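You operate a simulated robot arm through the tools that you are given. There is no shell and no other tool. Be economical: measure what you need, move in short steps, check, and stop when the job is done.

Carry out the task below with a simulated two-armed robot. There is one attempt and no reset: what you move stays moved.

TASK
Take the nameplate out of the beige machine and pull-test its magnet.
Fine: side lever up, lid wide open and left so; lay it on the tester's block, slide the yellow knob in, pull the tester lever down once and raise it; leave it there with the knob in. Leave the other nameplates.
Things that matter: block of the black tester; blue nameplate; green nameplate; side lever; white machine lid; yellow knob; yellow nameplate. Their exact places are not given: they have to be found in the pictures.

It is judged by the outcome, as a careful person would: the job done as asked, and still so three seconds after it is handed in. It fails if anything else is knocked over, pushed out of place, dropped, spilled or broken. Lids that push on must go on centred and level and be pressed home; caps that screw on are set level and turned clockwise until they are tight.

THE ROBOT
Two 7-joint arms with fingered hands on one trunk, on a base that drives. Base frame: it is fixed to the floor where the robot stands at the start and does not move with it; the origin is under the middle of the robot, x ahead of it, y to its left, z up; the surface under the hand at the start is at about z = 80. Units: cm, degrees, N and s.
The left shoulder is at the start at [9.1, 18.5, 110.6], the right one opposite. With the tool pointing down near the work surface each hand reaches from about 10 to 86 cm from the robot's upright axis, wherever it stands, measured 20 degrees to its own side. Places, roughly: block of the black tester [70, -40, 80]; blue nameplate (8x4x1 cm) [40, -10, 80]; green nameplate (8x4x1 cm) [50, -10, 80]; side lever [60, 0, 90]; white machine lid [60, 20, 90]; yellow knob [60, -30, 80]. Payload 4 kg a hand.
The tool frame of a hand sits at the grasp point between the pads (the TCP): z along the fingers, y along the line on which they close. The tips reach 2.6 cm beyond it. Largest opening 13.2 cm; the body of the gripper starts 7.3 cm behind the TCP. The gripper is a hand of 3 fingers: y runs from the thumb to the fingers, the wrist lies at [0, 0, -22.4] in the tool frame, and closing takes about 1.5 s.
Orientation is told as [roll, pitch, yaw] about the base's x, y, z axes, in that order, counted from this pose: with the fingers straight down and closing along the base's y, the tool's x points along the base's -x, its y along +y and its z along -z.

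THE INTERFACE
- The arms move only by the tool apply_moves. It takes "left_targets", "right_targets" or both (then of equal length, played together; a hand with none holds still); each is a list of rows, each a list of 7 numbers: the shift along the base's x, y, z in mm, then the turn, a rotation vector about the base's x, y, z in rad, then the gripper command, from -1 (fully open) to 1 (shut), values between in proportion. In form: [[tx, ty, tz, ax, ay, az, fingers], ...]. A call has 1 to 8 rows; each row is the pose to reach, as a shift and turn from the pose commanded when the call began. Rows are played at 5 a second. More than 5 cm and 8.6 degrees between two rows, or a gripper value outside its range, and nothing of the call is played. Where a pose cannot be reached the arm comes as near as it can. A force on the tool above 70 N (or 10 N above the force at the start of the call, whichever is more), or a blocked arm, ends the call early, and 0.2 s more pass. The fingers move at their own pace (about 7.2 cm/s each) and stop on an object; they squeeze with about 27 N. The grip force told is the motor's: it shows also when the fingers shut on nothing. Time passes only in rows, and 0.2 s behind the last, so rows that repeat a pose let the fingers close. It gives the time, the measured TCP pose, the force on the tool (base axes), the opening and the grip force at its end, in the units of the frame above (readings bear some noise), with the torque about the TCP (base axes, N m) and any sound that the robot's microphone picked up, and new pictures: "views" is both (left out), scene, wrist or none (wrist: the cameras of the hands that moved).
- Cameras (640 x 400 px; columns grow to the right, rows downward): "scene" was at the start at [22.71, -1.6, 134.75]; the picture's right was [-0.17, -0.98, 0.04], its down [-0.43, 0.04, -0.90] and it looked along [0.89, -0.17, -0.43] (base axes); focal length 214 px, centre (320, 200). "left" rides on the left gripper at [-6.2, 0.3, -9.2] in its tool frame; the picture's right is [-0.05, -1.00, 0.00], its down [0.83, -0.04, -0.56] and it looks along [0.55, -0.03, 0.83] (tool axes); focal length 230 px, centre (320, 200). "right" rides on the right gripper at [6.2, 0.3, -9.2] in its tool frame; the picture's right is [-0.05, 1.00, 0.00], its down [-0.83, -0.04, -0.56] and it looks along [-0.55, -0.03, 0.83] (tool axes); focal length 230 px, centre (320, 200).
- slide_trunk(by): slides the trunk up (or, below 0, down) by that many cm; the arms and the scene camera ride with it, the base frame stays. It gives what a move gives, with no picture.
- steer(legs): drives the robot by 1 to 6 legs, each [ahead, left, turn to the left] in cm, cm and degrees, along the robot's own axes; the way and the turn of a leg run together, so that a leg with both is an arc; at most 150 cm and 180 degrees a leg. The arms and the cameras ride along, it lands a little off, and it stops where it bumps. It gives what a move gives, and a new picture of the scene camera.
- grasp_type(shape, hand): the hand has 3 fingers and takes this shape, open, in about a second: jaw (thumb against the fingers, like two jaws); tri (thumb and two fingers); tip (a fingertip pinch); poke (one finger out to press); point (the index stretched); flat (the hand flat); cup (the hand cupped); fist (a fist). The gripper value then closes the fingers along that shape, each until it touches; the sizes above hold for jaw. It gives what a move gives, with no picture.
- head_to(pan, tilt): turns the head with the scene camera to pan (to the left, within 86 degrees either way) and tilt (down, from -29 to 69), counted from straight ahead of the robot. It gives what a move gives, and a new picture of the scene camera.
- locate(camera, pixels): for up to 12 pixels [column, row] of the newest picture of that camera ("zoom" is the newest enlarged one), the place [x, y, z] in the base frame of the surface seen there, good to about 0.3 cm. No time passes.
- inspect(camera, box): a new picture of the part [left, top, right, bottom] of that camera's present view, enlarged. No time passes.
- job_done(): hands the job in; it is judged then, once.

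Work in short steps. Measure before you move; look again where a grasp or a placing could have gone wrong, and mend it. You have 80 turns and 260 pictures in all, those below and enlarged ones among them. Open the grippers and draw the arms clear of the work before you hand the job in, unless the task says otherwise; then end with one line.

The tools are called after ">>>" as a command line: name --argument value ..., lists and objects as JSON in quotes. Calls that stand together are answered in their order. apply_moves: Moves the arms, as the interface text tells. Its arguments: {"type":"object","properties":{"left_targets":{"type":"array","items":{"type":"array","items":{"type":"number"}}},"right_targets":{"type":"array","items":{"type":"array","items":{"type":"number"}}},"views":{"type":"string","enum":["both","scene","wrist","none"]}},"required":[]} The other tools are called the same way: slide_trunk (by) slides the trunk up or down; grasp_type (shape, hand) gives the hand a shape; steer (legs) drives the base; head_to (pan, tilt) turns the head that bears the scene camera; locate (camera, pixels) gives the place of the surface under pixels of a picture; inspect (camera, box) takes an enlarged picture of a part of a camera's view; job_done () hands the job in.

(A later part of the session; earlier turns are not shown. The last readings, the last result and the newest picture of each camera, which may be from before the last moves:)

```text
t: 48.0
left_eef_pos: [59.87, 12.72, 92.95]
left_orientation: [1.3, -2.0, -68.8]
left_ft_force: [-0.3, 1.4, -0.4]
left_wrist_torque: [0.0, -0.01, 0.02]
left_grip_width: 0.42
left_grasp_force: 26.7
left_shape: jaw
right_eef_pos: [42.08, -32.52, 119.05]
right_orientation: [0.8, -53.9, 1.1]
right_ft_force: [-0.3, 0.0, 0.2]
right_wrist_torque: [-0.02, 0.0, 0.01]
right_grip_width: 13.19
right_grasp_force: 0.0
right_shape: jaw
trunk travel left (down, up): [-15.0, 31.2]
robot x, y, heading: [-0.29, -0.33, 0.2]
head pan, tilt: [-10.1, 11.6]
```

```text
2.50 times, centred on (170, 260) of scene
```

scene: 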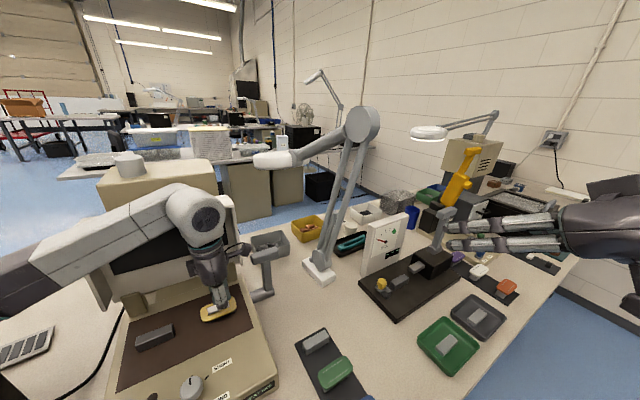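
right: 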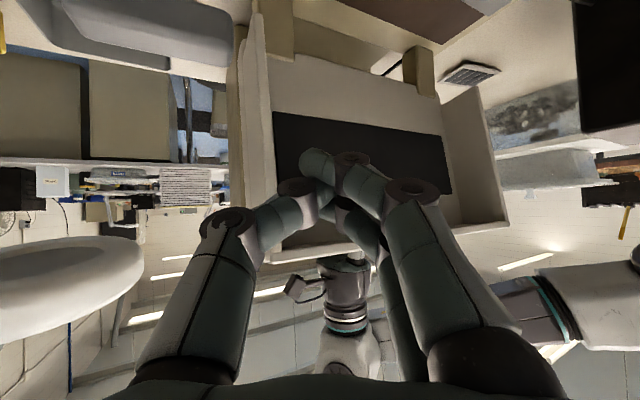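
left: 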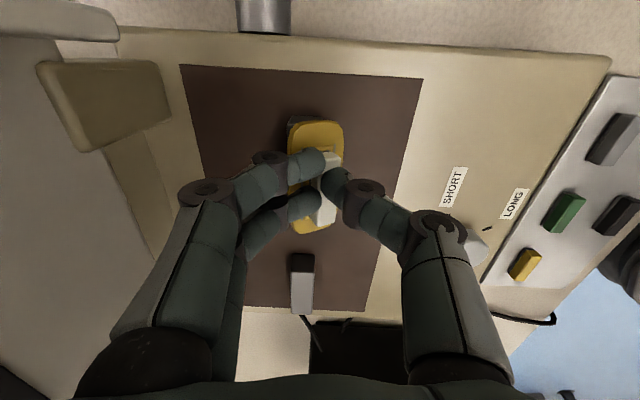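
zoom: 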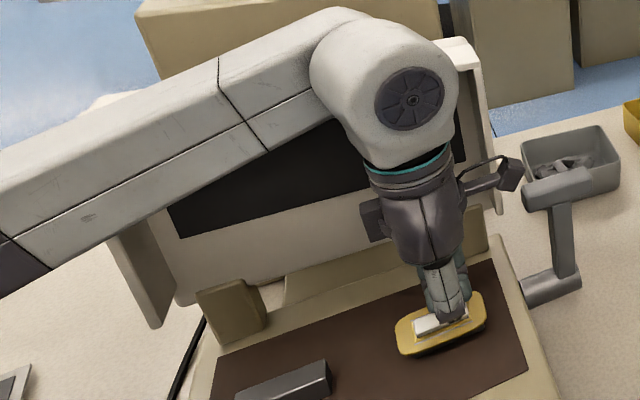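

The plate follows the fingers (held by the magnet bar). I raise 3 cm straight up and check that it hangs.

>>> apply_moves --left_targets '[[0, 0, 10, 0, 0, 0, 1], [0, 0, 20, 0, 0, 0, 1], [-5, -2, 35, 0, 0, 0, 1], [-5, -2, 35, 0, 0, 0, 1]]'

>>> inspect --camera "scene" --box '[150, 240, 280, 340]'

>>> inspect --camera "left" --box '[240, 90, 420, 260]'

```text
t: 49.0
left_eef_pos: [59.61, 12.52, 96.14]
left_orientation: [1.0, -2.0, -68.8]
left_ft_force: [0.0, -0.3, -0.4]
left_wrist_torque: [0.0, 0.02, -0.03]
left_grip_width: 0.18
left_grasp_force: 27.2
left_shape: jaw
right_eef_pos: [42.5, -32.47, 118.82]
right_orientation: [0.6, -53.6, 1.2]
right_ft_force: [-0.3, -0.8, -0.6]
right_wrist_torque: [-0.01, 0.01, 0.0]
right_grip_width: 13.19
right_grasp_force: 0.1
right_shape: jaw
trunk travel left (down, up): [-15.0, 31.2]
robot x, y, heading: [0.01, -0.33, 0.1]
head pan, tilt: [-10.1, 11.6]
```

scene: 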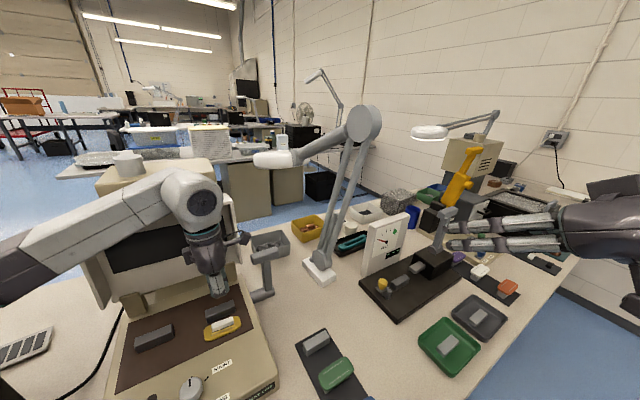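
left: 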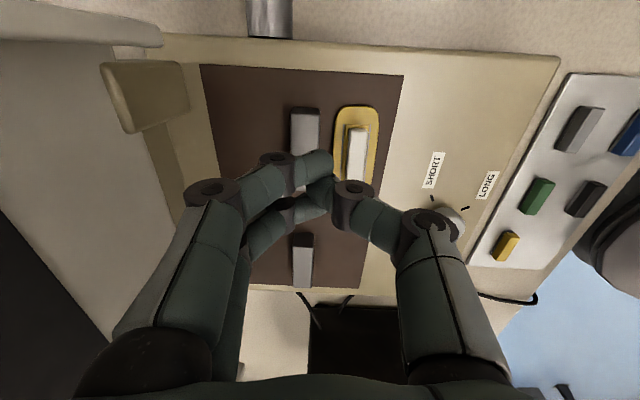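

```text
4.00 times, centred on (215, 290) of scene
```

zoom: 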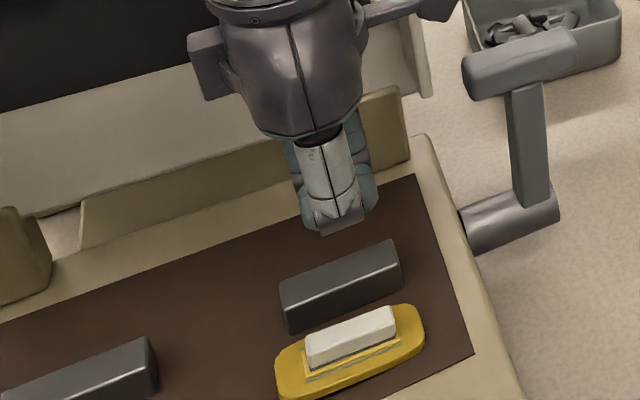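

```text
2.35 times, centred on (330, 175) of left
```

zoom: 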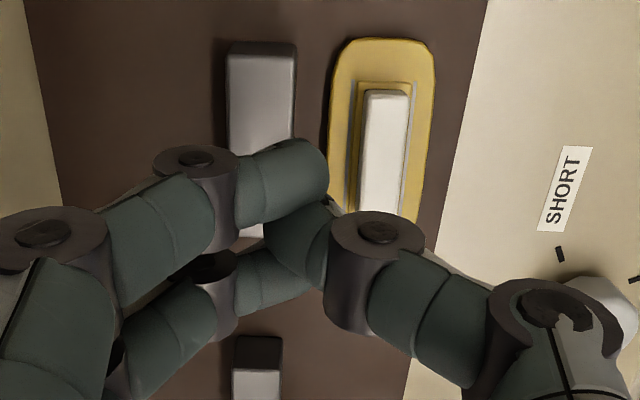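

It slipped off and lies flat, right side up, on the machine surface in front of its support block, now farther from the lid. I measure it for a deeper grip on the magnet bar.

>>> locate --camera "left" --pixels '[[354, 110], [376, 112], [358, 130], [357, 160], [363, 150], [340, 115], [378, 130], [355, 145]]'

>>> locate --camera "scene" --pixels '[[221, 323], [229, 320], [212, 329], [238, 321], [205, 335], [235, 335]]'

```text
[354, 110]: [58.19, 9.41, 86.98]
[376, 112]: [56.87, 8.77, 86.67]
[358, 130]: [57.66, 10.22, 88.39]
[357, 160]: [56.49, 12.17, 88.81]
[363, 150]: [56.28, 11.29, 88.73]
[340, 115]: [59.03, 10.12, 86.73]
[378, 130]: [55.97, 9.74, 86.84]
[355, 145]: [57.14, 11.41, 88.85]
```

```text
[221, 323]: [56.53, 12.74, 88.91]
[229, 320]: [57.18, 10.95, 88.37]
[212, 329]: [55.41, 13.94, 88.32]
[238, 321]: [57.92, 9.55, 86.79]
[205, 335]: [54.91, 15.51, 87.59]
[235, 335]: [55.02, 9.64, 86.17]
```

Magnet centre ≈(56.7,12.0), top z≈88.7. I straighten the hand, centre over it, descend to TCP z≈89.8 and close.

>>> apply_moves --left_targets '[[-15, -3, 5, 0.013, 0.015, 0, 0.3], [-29, -5, 5, 0.026, 0.029, 0, 0.3], [-29, -5, -20, 0.026, 0.029, 0, 0.3], [-29, -5, -45, 0.026, 0.029, 0, 0.3], [-29, -5, -63, 0.026, 0.029, 0, 0.3], [-29, -5, -63, 0.026, 0.029, 0, 0.3]]' --views "wrist"

>>> inspect --camera "left" --box '[230, 100, 410, 250]'

```text
t: 50.4
left_eef_pos: [56.54, 11.93, 90.17]
left_orientation: [0.4, -0.3, -68.9]
left_ft_force: [-8.3, -4.7, 23.7]
left_wrist_torque: [0.19, -0.6, -0.02]
left_grip_width: 4.24
left_grasp_force: 0.0
left_shape: jaw
right_eef_pos: [42.1, -32.58, 119.03]
right_orientation: [0.7, -53.8, 1.1]
right_ft_force: [0.5, -0.7, -0.6]
right_wrist_torque: [0.02, 0.01, 0.02]
right_grip_width: 13.2
right_grasp_force: 0.2
right_shape: jaw
trunk travel left (down, up): [-15.0, 31.2]
robot x, y, heading: [-0.44, 0.03, 0.1]
head pan, tilt: [-10.1, 11.6]
```

left: 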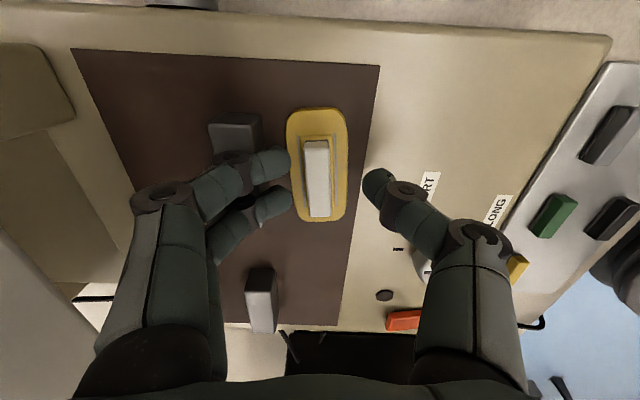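

```text
2.67 times, centred on (320, 175) of left
```

zoom: 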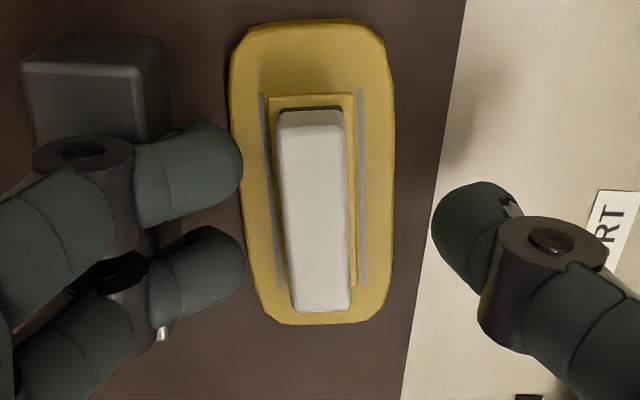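

Fingers straddle the magnet but press on the support block behind (24 N). I ease up 3 mm and close.

>>> apply_moves --left_targets '[[0, 0, 5, 0, 0, 0, 0.35], [0, 0, 4, 0, 0, 0, 0.7], [0, 0, 3, 0, 0, 0, 1], [0, 0, 3, 0, 0, 0, 1], [0, 0, 3, 0, 0, 0, 1], [0, 0, 3, 0, 0, 0, 1]]' --views "wrist"

>>> inspect --camera "left" --box '[230, 100, 410, 250]'

```text
t: 51.8
left_eef_pos: [56.44, 12.05, 90.36]
left_orientation: [0.3, -0.3, -68.9]
left_ft_force: [2.2, 1.8, 13.6]
left_wrist_torque: [0.05, -0.01, 0.08]
left_grip_width: 0.68
left_grasp_force: 27.0
left_shape: jaw
right_eef_pos: [42.23, -32.45, 118.98]
right_orientation: [0.8, -53.8, 1.2]
right_ft_force: [-0.1, 0.2, -0.5]
right_wrist_torque: [0.03, -0.01, -0.05]
right_grip_width: 13.19
right_grasp_force: 0.1
right_shape: jaw
trunk travel left (down, up): [-15.0, 31.2]
robot x, y, heading: [-0.25, 0.18, 0.2]
head pan, tilt: [-10.1, 11.6]
```

left: 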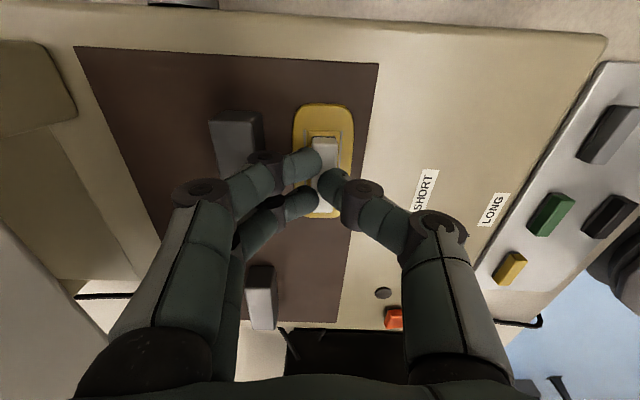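

```text
2.67 times, centred on (320, 175) of left
```

zoom: 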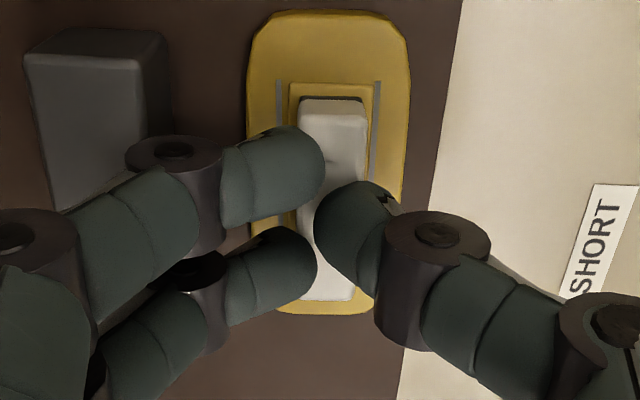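

Tips pinch the magnet's sides right down at the plate. I test-lift 1.5 cm.

>>> apply_moves --left_targets '[[0, 0, 5, 0, 0, 0, 1], [0, 0, 10, 0, 0, 0, 1], [0, 0, 18, 0, 0, 0, 1]]' --views "wrist"

>>> inspect --camera "scene" --box '[150, 240, 280, 340]'

```text
t: 52.6
left_eef_pos: [56.5, 11.9, 91.87]
left_orientation: [-0.1, 0.0, -68.9]
left_ft_force: [-0.6, -0.8, 0.3]
left_wrist_torque: [0.01, 0.01, 0.0]
left_grip_width: 0.58
left_grasp_force: 26.5
left_shape: jaw
right_eef_pos: [42.38, -32.44, 118.88]
right_orientation: [0.6, -53.6, 1.2]
right_ft_force: [0.5, 0.2, -0.6]
right_wrist_torque: [0.01, -0.01, 0.03]
right_grip_width: 13.2
right_grasp_force: 0.0
right_shape: jaw
trunk travel left (down, up): [-15.0, 31.2]
robot x, y, heading: [-0.25, -0.16, -0.3]
head pan, tilt: [-10.1, 11.6]
```

left: 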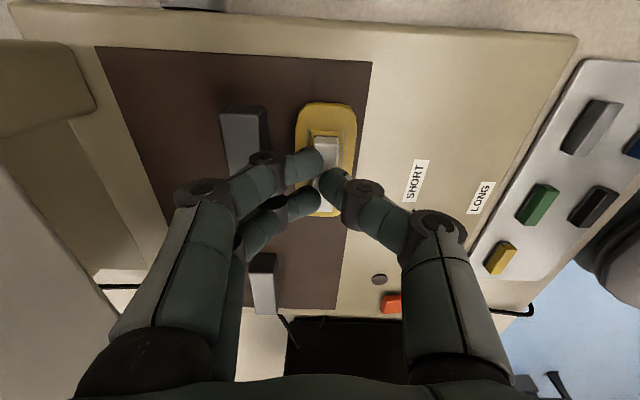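

```text
4.00 times, centred on (215, 290) of scene
```

zoom: 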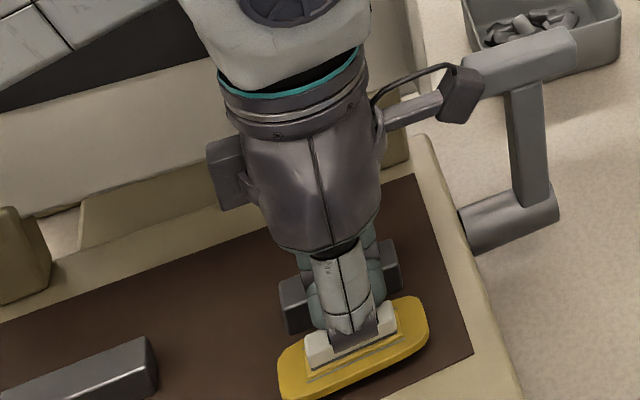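

The plate is lifted. The opening shrank slightly (0.68→0.58), so I hold for a second to see whether it creeps.

>>> apply_moves --left_targets '[[0, 0, 0, 0, 0, 0, 1], [0, 0, 0, 0, 0, 0, 1], [0, 0, 0, 0, 0, 0, 1], [0, 0, 0, 0, 0, 0, 1], [0, 0, 0, 0, 0, 0, 1], [0, 0, 0, 0, 0, 0, 1], [0, 0, 0, 0, 0, 0, 1], [0, 0, 0, 0, 0, 0, 1]]' --views "wrist"

>>> locate --camera "left" --pixels '[[310, 115], [345, 115], [350, 160], [335, 205], [325, 140]]'

```text
t: 54.4
left_eef_pos: [56.44, 11.94, 91.94]
left_orientation: [0.1, -0.1, -68.8]
left_ft_force: [1.0, 0.1, -0.7]
left_wrist_torque: [-0.01, -0.01, -0.02]
left_grip_width: 0.59
left_grasp_force: 27.0
left_shape: jaw
right_eef_pos: [42.47, -32.37, 118.96]
right_orientation: [0.6, -53.5, 1.2]
right_ft_force: [0.1, -1.1, 0.1]
right_wrist_torque: [-0.03, -0.02, -0.02]
right_grip_width: 13.17
right_grasp_force: 0.0
right_shape: jaw
trunk travel left (down, up): [-15.0, 31.2]
robot x, y, heading: [-0.38, 0.29, -0.2]
head pan, tilt: [-10.1, 11.6]
```

left: 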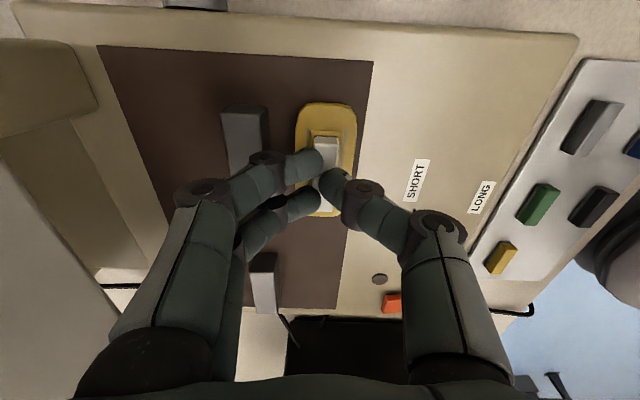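

```text
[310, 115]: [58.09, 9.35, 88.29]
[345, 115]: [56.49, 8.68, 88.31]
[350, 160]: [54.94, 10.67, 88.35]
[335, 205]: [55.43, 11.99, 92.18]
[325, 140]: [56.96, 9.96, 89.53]
```

Stable at 0.59 and level (plate top z 88.3 all around). I raise and retract gently to about (46,12,112) for the drive.

>>> apply_moves --left_targets '[[-5, 0, 20, 0, 0, 0, 1], [-15, 0, 45, 0, 0, 0, 1], [-30, 0, 75, 0, 0, 0, 1], [-50, 0, 105, 0, 0, 0, 1], [-70, 0, 135, 0, 0, 0, 1], [-90, 0, 165, 0, 0, 0, 1], [-110, 0, 185, 0, 0, 0, 1]]'

```text
t: 56.0
left_eef_pos: [45.36, 11.95, 110.66]
left_orientation: [0.1, 0.0, -68.8]
left_ft_force: [-0.4, -0.6, 0.0]
left_wrist_torque: [0.01, 0.0, 0.01]
left_grip_width: 0.57
left_grasp_force: 26.9
left_shape: jaw
right_eef_pos: [42.39, -32.35, 119.01]
right_orientation: [0.6, -53.7, 1.3]
right_ft_force: [-0.5, 0.1, 0.7]
right_wrist_torque: [0.0, -0.03, 0.01]
right_grip_width: 13.2
right_grasp_force: 0.0
right_shape: jaw
trunk travel left (down, up): [-15.0, 31.2]
robot x, y, heading: [-0.06, 0.11, -0.2]
head pan, tilt: [-10.1, 11.6]
```

scene: 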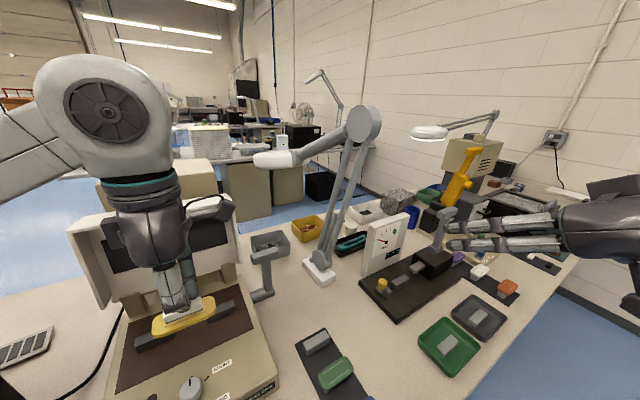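
left: 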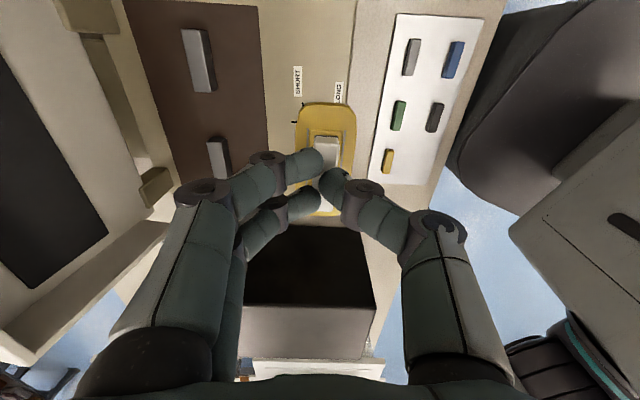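

Plate securely held. I drive the base 18 cm to the right, twice.

>>> steer --legs '[[0, -18, 0], [0, -18, 0]]'

```text
t: 58.6
left_eef_pos: [45.45, -23.32, 110.58]
left_orientation: [0.2, -0.1, -68.6]
left_ft_force: [1.2, -0.6, -0.6]
left_wrist_torque: [0.04, -0.02, 0.0]
left_grip_width: 0.57
left_grasp_force: 27.2
left_shape: jaw
right_eef_pos: [42.59, -67.77, 119.03]
right_orientation: [0.6, -53.7, 1.5]
right_ft_force: [-0.8, 0.1, -1.1]
right_wrist_torque: [0.0, 0.0, 0.0]
right_grip_width: 13.17
right_grasp_force: 0.1
right_shape: jaw
trunk travel left (down, up): [-15.0, 31.2]
robot x, y, heading: [0.0, -35.52, 0.2]
head pan, tilt: [-10.1, 11.6]
```

scene: 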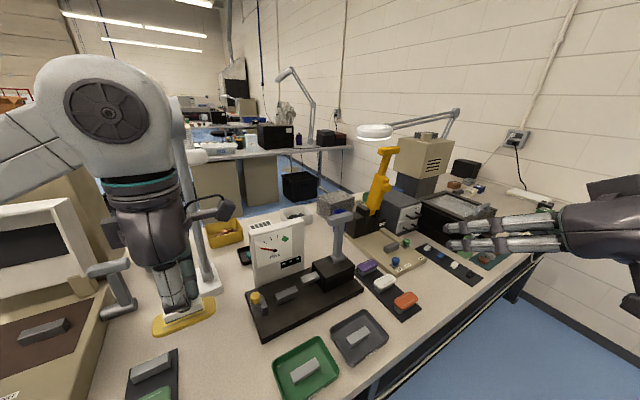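

Good. From the new viewpoint I re-measure the tester's block, knob slider, plunger and lever.

>>> inspect --camera "scene" --box '[230, 190, 380, 350]'

>>> locate --camera "scene" --pixels '[[256, 296], [260, 309], [277, 292], [297, 288], [286, 293], [288, 303], [309, 281], [322, 275], [318, 283], [341, 217], [337, 252], [290, 245]]'

```text
2.50 times, centred on (305, 270) of scene
```

zoom: 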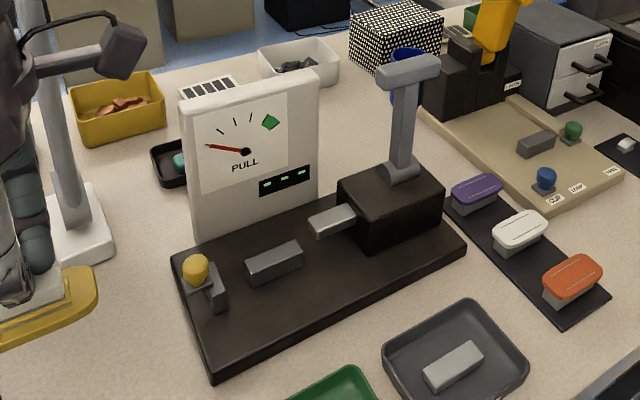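

```text
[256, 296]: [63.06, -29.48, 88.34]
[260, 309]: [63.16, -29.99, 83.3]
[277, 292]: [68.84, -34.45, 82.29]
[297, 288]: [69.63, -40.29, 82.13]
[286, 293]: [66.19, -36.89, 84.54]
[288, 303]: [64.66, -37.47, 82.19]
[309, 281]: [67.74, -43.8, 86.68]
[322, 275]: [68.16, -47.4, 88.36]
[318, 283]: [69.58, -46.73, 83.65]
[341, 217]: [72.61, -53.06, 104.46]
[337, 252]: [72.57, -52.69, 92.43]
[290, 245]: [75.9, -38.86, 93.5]
```

I measure the block's top corners and the plunger tip precisely in an enlarged view.

>>> inspect --camera "scene" --box '[245, 265, 335, 325]'

>>> locate --camera "zoom" --pixels '[[215, 175], [350, 120], [370, 155], [230, 210], [290, 165], [395, 95], [480, 85], [420, 130], [85, 215], [120, 240], [70, 240], [130, 180]]'

```text
6.67 times, centred on (290, 295) of scene
```

zoom: 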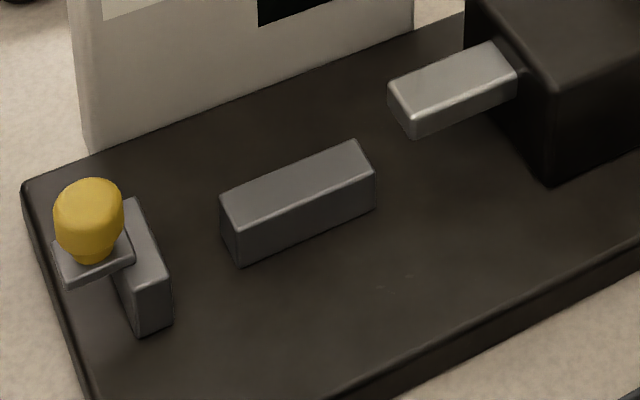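

```text
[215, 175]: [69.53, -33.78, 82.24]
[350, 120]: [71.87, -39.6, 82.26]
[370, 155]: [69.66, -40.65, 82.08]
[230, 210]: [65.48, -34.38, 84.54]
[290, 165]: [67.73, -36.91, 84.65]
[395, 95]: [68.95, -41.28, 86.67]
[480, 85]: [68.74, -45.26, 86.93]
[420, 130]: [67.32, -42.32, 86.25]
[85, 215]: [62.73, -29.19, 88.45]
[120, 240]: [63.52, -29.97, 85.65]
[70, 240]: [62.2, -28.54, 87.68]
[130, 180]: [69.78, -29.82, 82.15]
```

Refining: block top corners are at zoom (222,200),(353,143),(375,172),(240,228).

>>> locate --camera "zoom" --pixels '[[226, 202], [351, 147], [371, 171], [242, 224], [298, 186], [392, 90], [412, 118], [140, 205], [130, 230], [160, 275], [150, 310], [130, 290]]'

```text
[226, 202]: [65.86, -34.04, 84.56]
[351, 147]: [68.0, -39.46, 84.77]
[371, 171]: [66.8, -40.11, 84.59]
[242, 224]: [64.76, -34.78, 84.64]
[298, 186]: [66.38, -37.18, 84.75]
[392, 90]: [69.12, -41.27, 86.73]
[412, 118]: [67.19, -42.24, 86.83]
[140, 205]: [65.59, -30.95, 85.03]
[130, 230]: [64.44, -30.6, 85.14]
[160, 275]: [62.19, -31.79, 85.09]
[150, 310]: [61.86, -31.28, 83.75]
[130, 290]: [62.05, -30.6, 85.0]
```

Block top centre = (66.36,-37.1,84.65); plunger tip 5.0 cm along u, slider wall at −6.3. Now I measure the held plate relative to the hand.

>>> inspect --camera "left" --box '[270, 85, 390, 235]'

>>> locate --camera "zoom" --pixels '[[265, 70], [330, 70], [390, 75], [395, 240], [395, 300], [330, 345], [300, 340], [290, 165], [300, 80], [370, 80]]'

```text
2.67 times, centred on (330, 160) of left
```

zoom: 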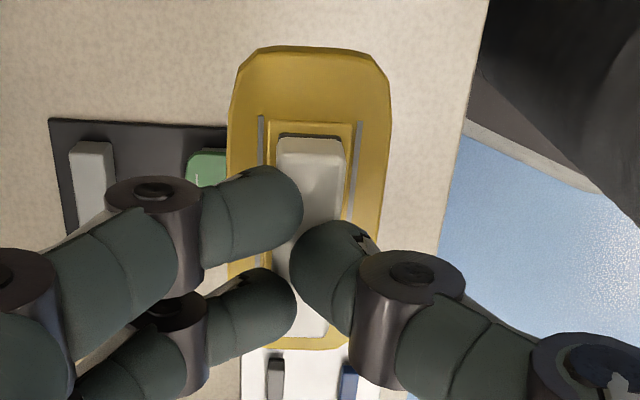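

```text
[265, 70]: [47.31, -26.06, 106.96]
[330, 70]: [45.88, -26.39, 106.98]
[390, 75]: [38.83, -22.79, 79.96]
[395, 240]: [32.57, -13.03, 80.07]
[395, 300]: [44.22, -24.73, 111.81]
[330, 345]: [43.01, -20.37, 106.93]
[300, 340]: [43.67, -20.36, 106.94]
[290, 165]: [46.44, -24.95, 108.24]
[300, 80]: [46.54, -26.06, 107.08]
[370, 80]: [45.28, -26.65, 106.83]
```

Plate centre is about 0.35 cm toward −b of the TCP. I drive 10 cm further right to keep the left arm away from the lamp.

>>> steer --legs '[[0, -10, 0]]'

```text
t: 59.7
left_eef_pos: [45.52, -33.24, 110.75]
left_orientation: [0.2, 0.1, -68.6]
left_ft_force: [-0.3, -0.4, -0.9]
left_wrist_torque: [0.04, -0.02, -0.01]
left_grip_width: 0.58
left_grasp_force: 27.0
left_shape: jaw
right_eef_pos: [42.42, -77.55, 118.9]
right_orientation: [0.7, -53.6, 1.4]
right_ft_force: [-0.4, -0.2, 0.7]
right_wrist_torque: [0.01, 0.02, 0.01]
right_grip_width: 13.19
right_grasp_force: 0.1
right_shape: jaw
trunk travel left (down, up): [-15.0, 31.2]
robot x, y, heading: [-0.14, -45.17, 0.2]
head pan, tilt: [-10.1, 11.6]
```

scene: 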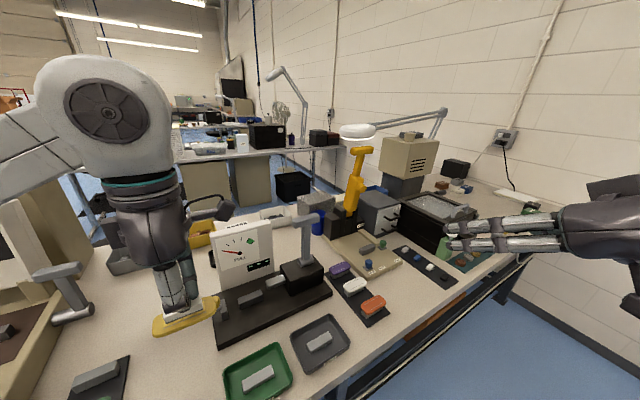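

Now I carry the plate over the block to TCP (66.7,-37,95.5).

>>> apply_moves --left_targets '[[30, -5, -5, 0, 0, 0, 1], [65, -11, -10, 0, 0, 0, 1], [100, -17, -20, 0, 0, 0, 1], [135, -23, -40, 0, 0, 0, 1], [165, -29, -65, 0, 0, 0, 1], [190, -34, -95, 0, 0, 0, 1], [205, -37, -125, 0, 0, 0, 1], [211, -38, -152, 0, 0, 0, 1]]'

>>> inspect --camera "scene" --box '[190, 200, 350, 350]'

```text
t: 61.5
left_eef_pos: [66.7, -36.71, 95.31]
left_orientation: [0.0, -0.1, -68.6]
left_ft_force: [0.2, -0.4, -0.5]
left_wrist_torque: [0.01, -0.01, 0.03]
left_grip_width: 0.55
left_grasp_force: 27.3
left_shape: jaw
right_eef_pos: [42.67, -77.46, 118.96]
right_orientation: [0.6, -53.6, 1.5]
right_ft_force: [-0.3, -0.1, 0.5]
right_wrist_torque: [0.0, 0.02, -0.02]
right_grip_width: 13.17
right_grasp_force: 0.2
right_shape: jaw
trunk travel left (down, up): [-15.0, 31.2]
robot x, y, heading: [-0.25, -44.99, 0.3]
head pan, tilt: [-10.1, 11.6]
```

scene: 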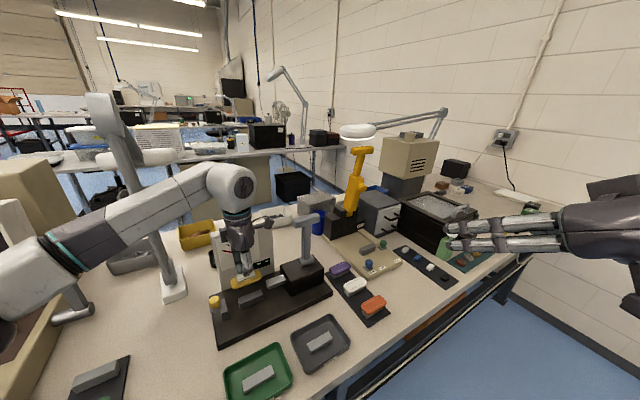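
left: 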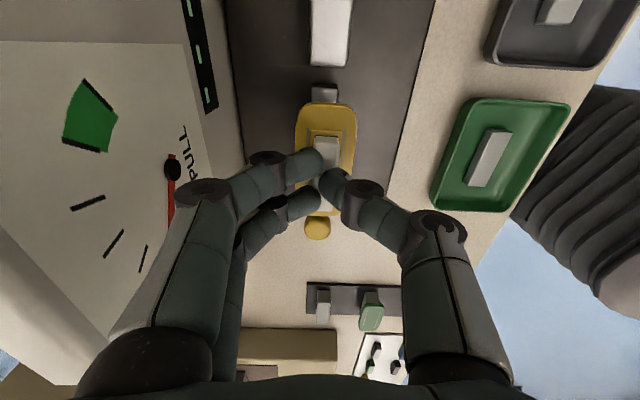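

```text
2.67 times, centred on (270, 275) of scene
```

zoom: 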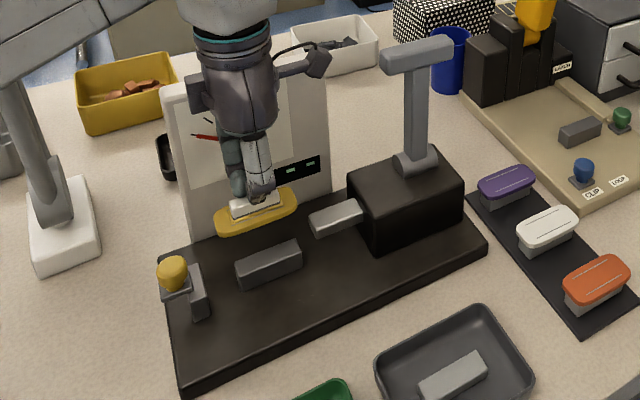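

The plate hovers over the block, the block end visible at (325,95) in the left view. I measure plate edges against it.

>>> inspect --camera "left" --box '[270, 70, 390, 240]'

>>> locate --camera "left" --pixels '[[325, 106], [299, 125], [353, 125], [326, 125], [350, 160], [312, 95], [336, 95], [325, 88], [318, 213], [329, 60]]'

```text
2.35 times, centred on (330, 155) of left
```

zoom: 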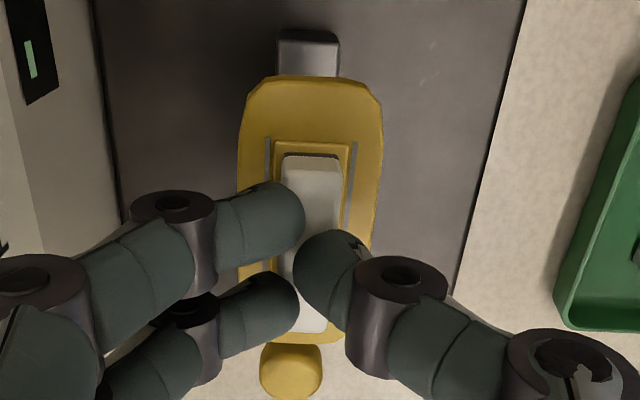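

```text
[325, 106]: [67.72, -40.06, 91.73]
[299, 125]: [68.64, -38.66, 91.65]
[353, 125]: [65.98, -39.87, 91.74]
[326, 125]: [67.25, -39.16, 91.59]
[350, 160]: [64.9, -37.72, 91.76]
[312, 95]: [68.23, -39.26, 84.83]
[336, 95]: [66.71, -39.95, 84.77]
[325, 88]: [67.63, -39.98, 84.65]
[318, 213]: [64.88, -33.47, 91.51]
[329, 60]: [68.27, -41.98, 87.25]
```

Plate centre is within 0.25 cm of the block centre; I shift 0.2 cm along u and lower it onto the block gently.

>>> apply_moves --left_targets '[[1, -2, -20, 0, 0, 0, 1], [1, -2, -40, 0, 0, 0, 1], [1, -2, -52, 0, 0, 0, 1], [1, -2, -57, 0, 0, 0, 1], [1, -2, -60, 0, 0, 0, 1], [1, -2, -62, 0, 0, 0, 1]]'

>>> inspect --camera "scene" --box '[200, 240, 320, 330]'

```text
t: 62.9
left_eef_pos: [66.7, -37.19, 89.05]
left_orientation: [0.0, -0.2, -68.6]
left_ft_force: [-0.3, 0.8, -0.5]
left_wrist_torque: [0.03, 0.03, 0.0]
left_grip_width: 0.56
left_grasp_force: 26.8
left_shape: jaw
right_eef_pos: [42.53, -77.42, 118.91]
right_orientation: [0.6, -53.6, 1.4]
right_ft_force: [0.0, -0.6, 0.1]
right_wrist_torque: [0.0, 0.01, -0.04]
right_grip_width: 13.22
right_grasp_force: 0.1
right_shape: jaw
trunk travel left (down, up): [-15.0, 31.2]
robot x, y, heading: [-0.35, -45.25, 0.5]
head pan, tilt: [-10.1, 11.6]
```

scene: 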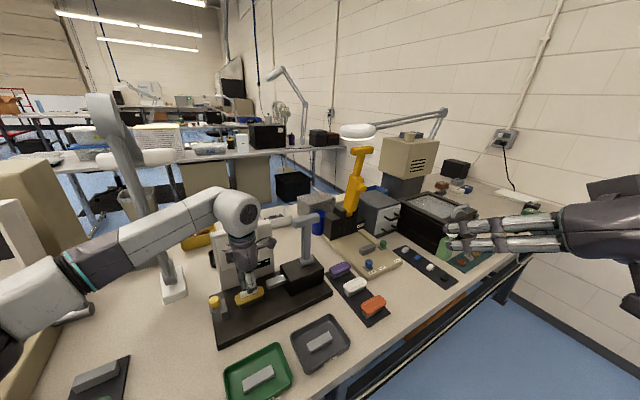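
left: 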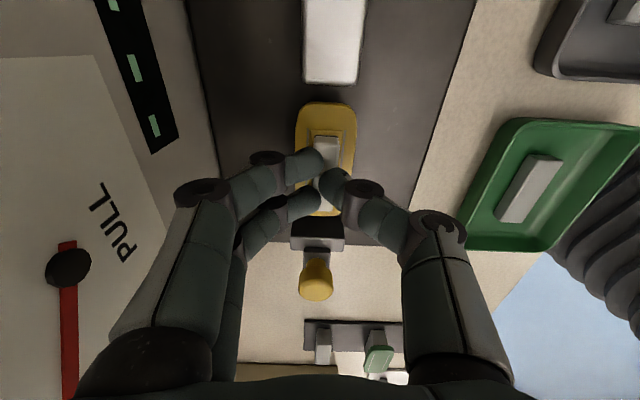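

```text
4.44 times, centred on (260, 285) of scene
```

zoom: 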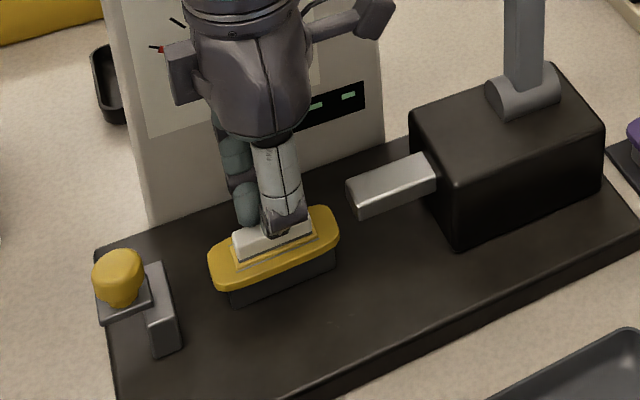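

Almost touching. I lower in 1.5 mm steps until contact shows.

>>> apply_moves --left_targets '[[0, 0, -1, 0, 0, 0, 1], [0, 0, -3, 0, 0, 0, 1], [0, 0, -3, 0, 0, 0, 1]]' --views "none"

>>> locate --camera "left" --pixels '[[325, 106], [326, 125], [350, 160], [325, 88], [330, 75], [318, 240]]'

```text
t: 63.7
left_eef_pos: [66.79, -37.01, 89.02]
left_orientation: [0.2, -0.3, -68.6]
left_ft_force: [1.8, 0.6, 11.4]
left_wrist_torque: [0.08, 0.02, -0.01]
left_grip_width: 0.58
left_grasp_force: 27.0
left_shape: jaw
right_eef_pos: [42.61, -77.58, 118.97]
right_orientation: [0.6, -53.7, 1.5]
right_ft_force: [0.7, 0.2, 0.4]
right_wrist_torque: [-0.02, 0.02, 0.02]
right_grip_width: 13.18
right_grasp_force: 0.1
right_shape: jaw
trunk travel left (down, up): [-15.0, 31.2]
robot x, y, heading: [-0.07, -45.49, 0.2]
head pan, tilt: [-10.1, 11.6]
```

```text
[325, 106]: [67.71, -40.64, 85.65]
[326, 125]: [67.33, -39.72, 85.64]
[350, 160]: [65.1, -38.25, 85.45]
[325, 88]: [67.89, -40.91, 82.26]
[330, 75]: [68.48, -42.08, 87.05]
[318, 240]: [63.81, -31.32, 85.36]
```

Contact (11 N); the plate is on the block. I ease up 2 mm, open, and rise.

>>> apply_moves --left_targets '[[0, 0, 2, 0, 0, 0, 1], [0, 0, 2, 0, 0, 0, 0.7], [0, 0, 2, 0, 0, 0, 0.5], [0, 0, 3, 0, 0, 0, 0.4], [0, 0, 10, 0, 0, 0, 0.4], [0, 0, 30, 0, 0, 0, 0.4], [0, 0, 70, 0, 0, 0, 0.4]]'

>>> inspect --camera "scene" --box '[200, 240, 320, 330]'

>>> inspect --camera "left" --box '[240, 60, 420, 240]'

```text
t: 65.3
left_eef_pos: [66.67, -36.7, 95.82]
left_orientation: [0.1, -0.1, -68.6]
left_ft_force: [0.1, -0.7, 0.0]
left_wrist_torque: [0.0, -0.01, 0.01]
left_grip_width: 3.94
left_grasp_force: 0.0
left_shape: jaw
right_eef_pos: [42.43, -77.38, 119.0]
right_orientation: [0.5, -53.7, 1.5]
right_ft_force: [-0.9, 0.4, -0.4]
right_wrist_torque: [0.03, -0.04, 0.01]
right_grip_width: 13.17
right_grasp_force: 0.1
right_shape: jaw
trunk travel left (down, up): [-15.0, 31.2]
robot x, y, heading: [-0.4, -45.23, 0.0]
head pan, tilt: [-10.1, 11.6]
```

scene: 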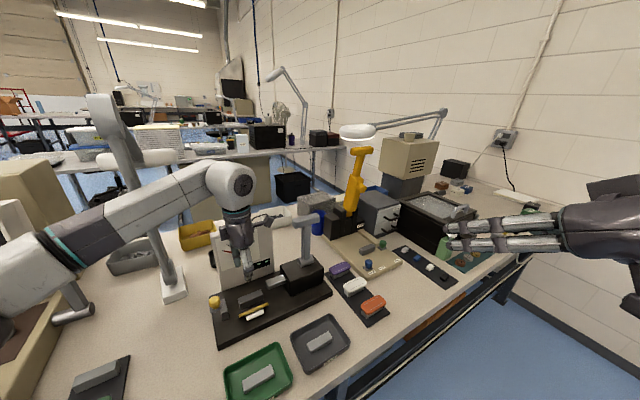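
left: 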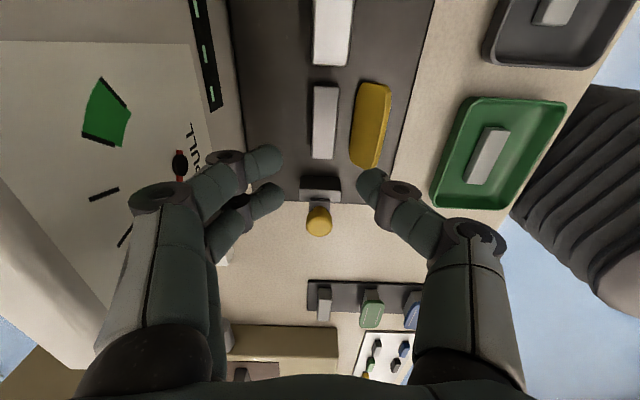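

```text
4.44 times, centred on (260, 285) of scene
```

zoom: 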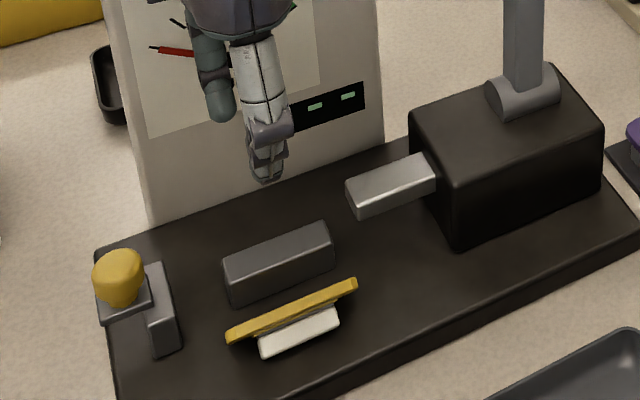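

```text
2.22 times, centred on (330, 150) of left
```

zoom: 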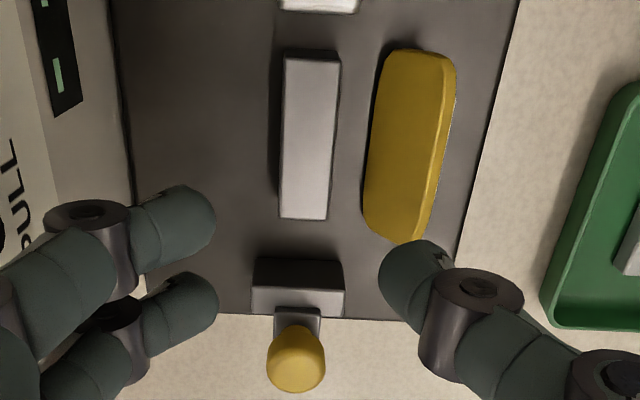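

On release it was dragged forward and tipped: the plate now lies on the tester base in front of the block, magnet facing the front. I measure its pose carefully.

>>> locate --camera "zoom" --pixels '[[372, 200], [388, 70], [375, 130], [400, 60], [440, 60], [410, 120], [445, 120], [400, 220], [425, 190], [452, 80], [385, 225], [330, 140]]'

>>> inspect --camera "scene" --box '[230, 285, 290, 325]'

>>> locate --camera "scene" --pixels '[[244, 315], [256, 310], [268, 304], [249, 319], [256, 317], [264, 314], [256, 313], [243, 318], [268, 308]]'

```text
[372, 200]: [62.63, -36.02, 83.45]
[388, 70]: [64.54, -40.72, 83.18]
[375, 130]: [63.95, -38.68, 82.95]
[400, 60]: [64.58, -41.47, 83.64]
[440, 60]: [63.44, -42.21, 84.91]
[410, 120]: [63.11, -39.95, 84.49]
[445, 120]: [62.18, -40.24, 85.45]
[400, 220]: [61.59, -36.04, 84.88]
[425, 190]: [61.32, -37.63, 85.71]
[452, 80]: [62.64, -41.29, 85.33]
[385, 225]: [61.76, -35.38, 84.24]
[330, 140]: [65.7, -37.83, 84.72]
```

```text
10.00 times, centred on (260, 305) of scene
```

zoom: 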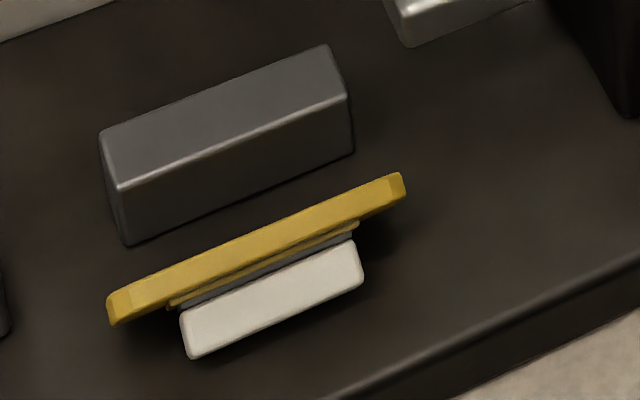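

```text
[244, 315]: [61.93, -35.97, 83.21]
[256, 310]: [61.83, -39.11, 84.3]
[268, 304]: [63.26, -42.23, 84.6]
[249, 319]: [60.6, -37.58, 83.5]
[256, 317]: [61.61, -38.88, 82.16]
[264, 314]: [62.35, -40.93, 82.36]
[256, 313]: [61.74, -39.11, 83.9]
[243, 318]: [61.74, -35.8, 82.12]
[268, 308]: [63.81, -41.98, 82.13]
```

The plate leans ~50° with the free edge at the front (b≈−5, z≈85.7), magnet under it. I can tip it back toward the block: closed fingertips go in front of it at tip height ~84.7 and push toward the block. First I get into position.

>>> apply_moves --left_targets '[[-20, -10, 10, 0, 0, 0, 1], [-45, -22, 10, 0, 0, 0, 1], [-80, -39, 10, 0, 0, 0, 1], [-85, -41, -20, 0, 0, 0, 1], [-85, -41, -50, 0, 0, 0, 1], [-85, -41, -85, 0, 0, 0, 1], [-85, -41, -85, 0, 0, 0, 1]]'

>>> inspect --camera "scene" --box '[200, 240, 320, 330]'

```text
t: 66.9
left_eef_pos: [58.15, -41.34, 87.47]
left_orientation: [0.1, 0.0, -68.5]
left_ft_force: [0.5, -0.2, 0.9]
left_wrist_torque: [-0.01, 0.01, 0.01]
left_grip_width: 0.0
left_grasp_force: 26.9
left_shape: jaw
right_eef_pos: [42.62, -77.43, 118.98]
right_orientation: [0.5, -53.8, 1.5]
right_ft_force: [-0.8, -0.1, 0.6]
right_wrist_torque: [-0.02, -0.03, 0.02]
right_grip_width: 13.2
right_grasp_force: 0.1
right_shape: jaw
trunk travel left (down, up): [-15.0, 31.2]
robot x, y, heading: [-0.19, -45.06, 0.4]
head pan, tilt: [-10.1, 11.6]
```

scene: 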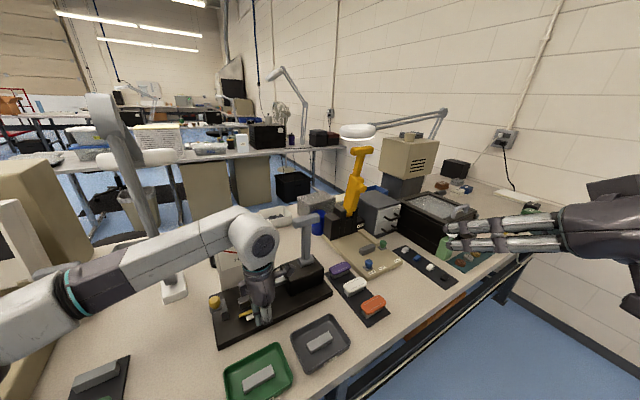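
left: 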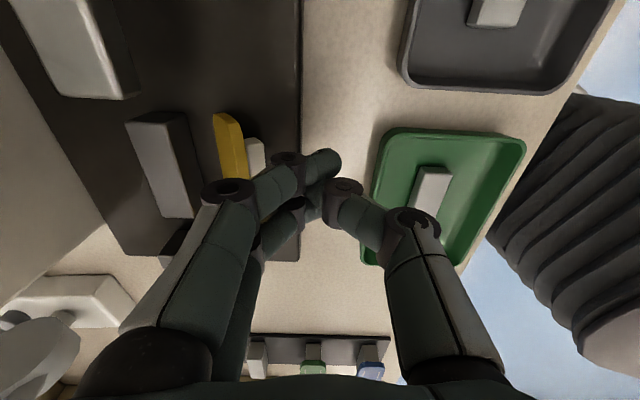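

```text
4.44 times, centred on (260, 285) of scene
```

zoom: 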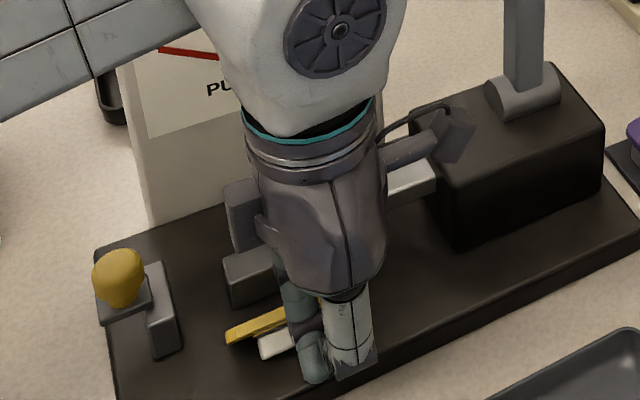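

In position in front of the plate. I push toward the block 4.5 cm, slowly.

>>> apply_moves --left_targets '[[10, 7, 0, 0, 0, 0, 1], [20, 11, 0, 0, 0, 0, 1], [27, 14, 0, 0, 0, 0, 1], [34, 17, 1, 0, 0, 0, 1], [41, 20, 2, 0, 0, 0, 1]]'

>>> inspect --camera "left" --box '[100, 60, 340, 260]'

>>> inspect --camera "scene" --box '[200, 240, 320, 330]'

```text
t: 68.1
left_eef_pos: [62.21, -39.29, 87.79]
left_orientation: [0.2, -0.2, -68.6]
left_ft_force: [0.5, -0.1, 0.6]
left_wrist_torque: [-0.02, 0.0, 0.01]
left_grip_width: 0.0
left_grasp_force: 27.2
left_shape: jaw
right_eef_pos: [42.68, -77.41, 119.14]
right_orientation: [0.6, -53.6, 1.5]
right_ft_force: [0.5, -0.4, -0.4]
right_wrist_torque: [0.01, -0.04, 0.0]
right_grip_width: 13.18
right_grasp_force: 0.1
right_shape: jaw
trunk travel left (down, up): [-15.0, 31.2]
robot x, y, heading: [-0.24, -45.51, 0.3]
head pan, tilt: [-10.1, 11.6]
```

scene: 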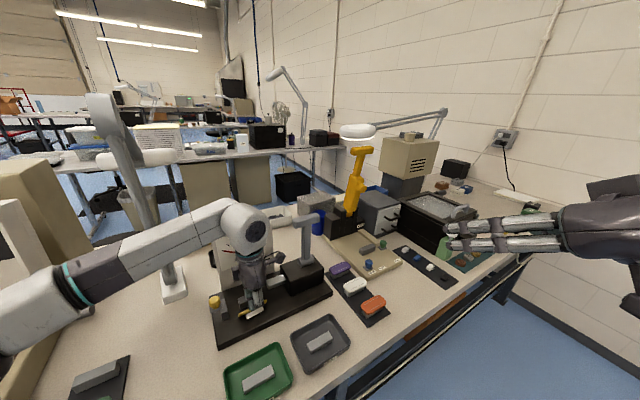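
left: 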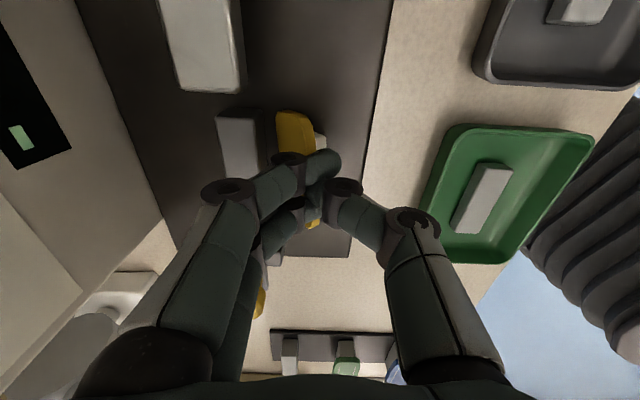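

```text
2.00 times, centred on (220, 160) of left
```

zoom: 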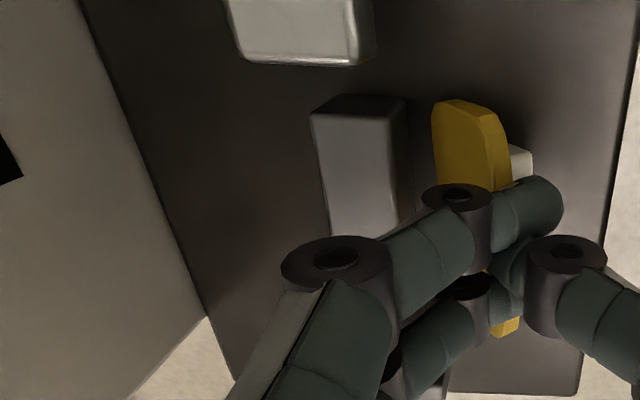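

```text
4.44 times, centred on (260, 285) of scene
```

zoom: 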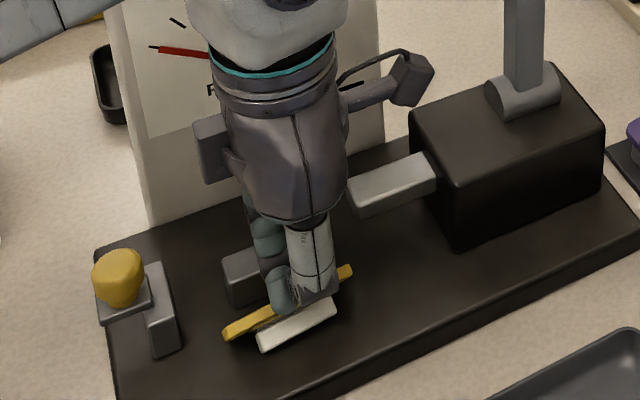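

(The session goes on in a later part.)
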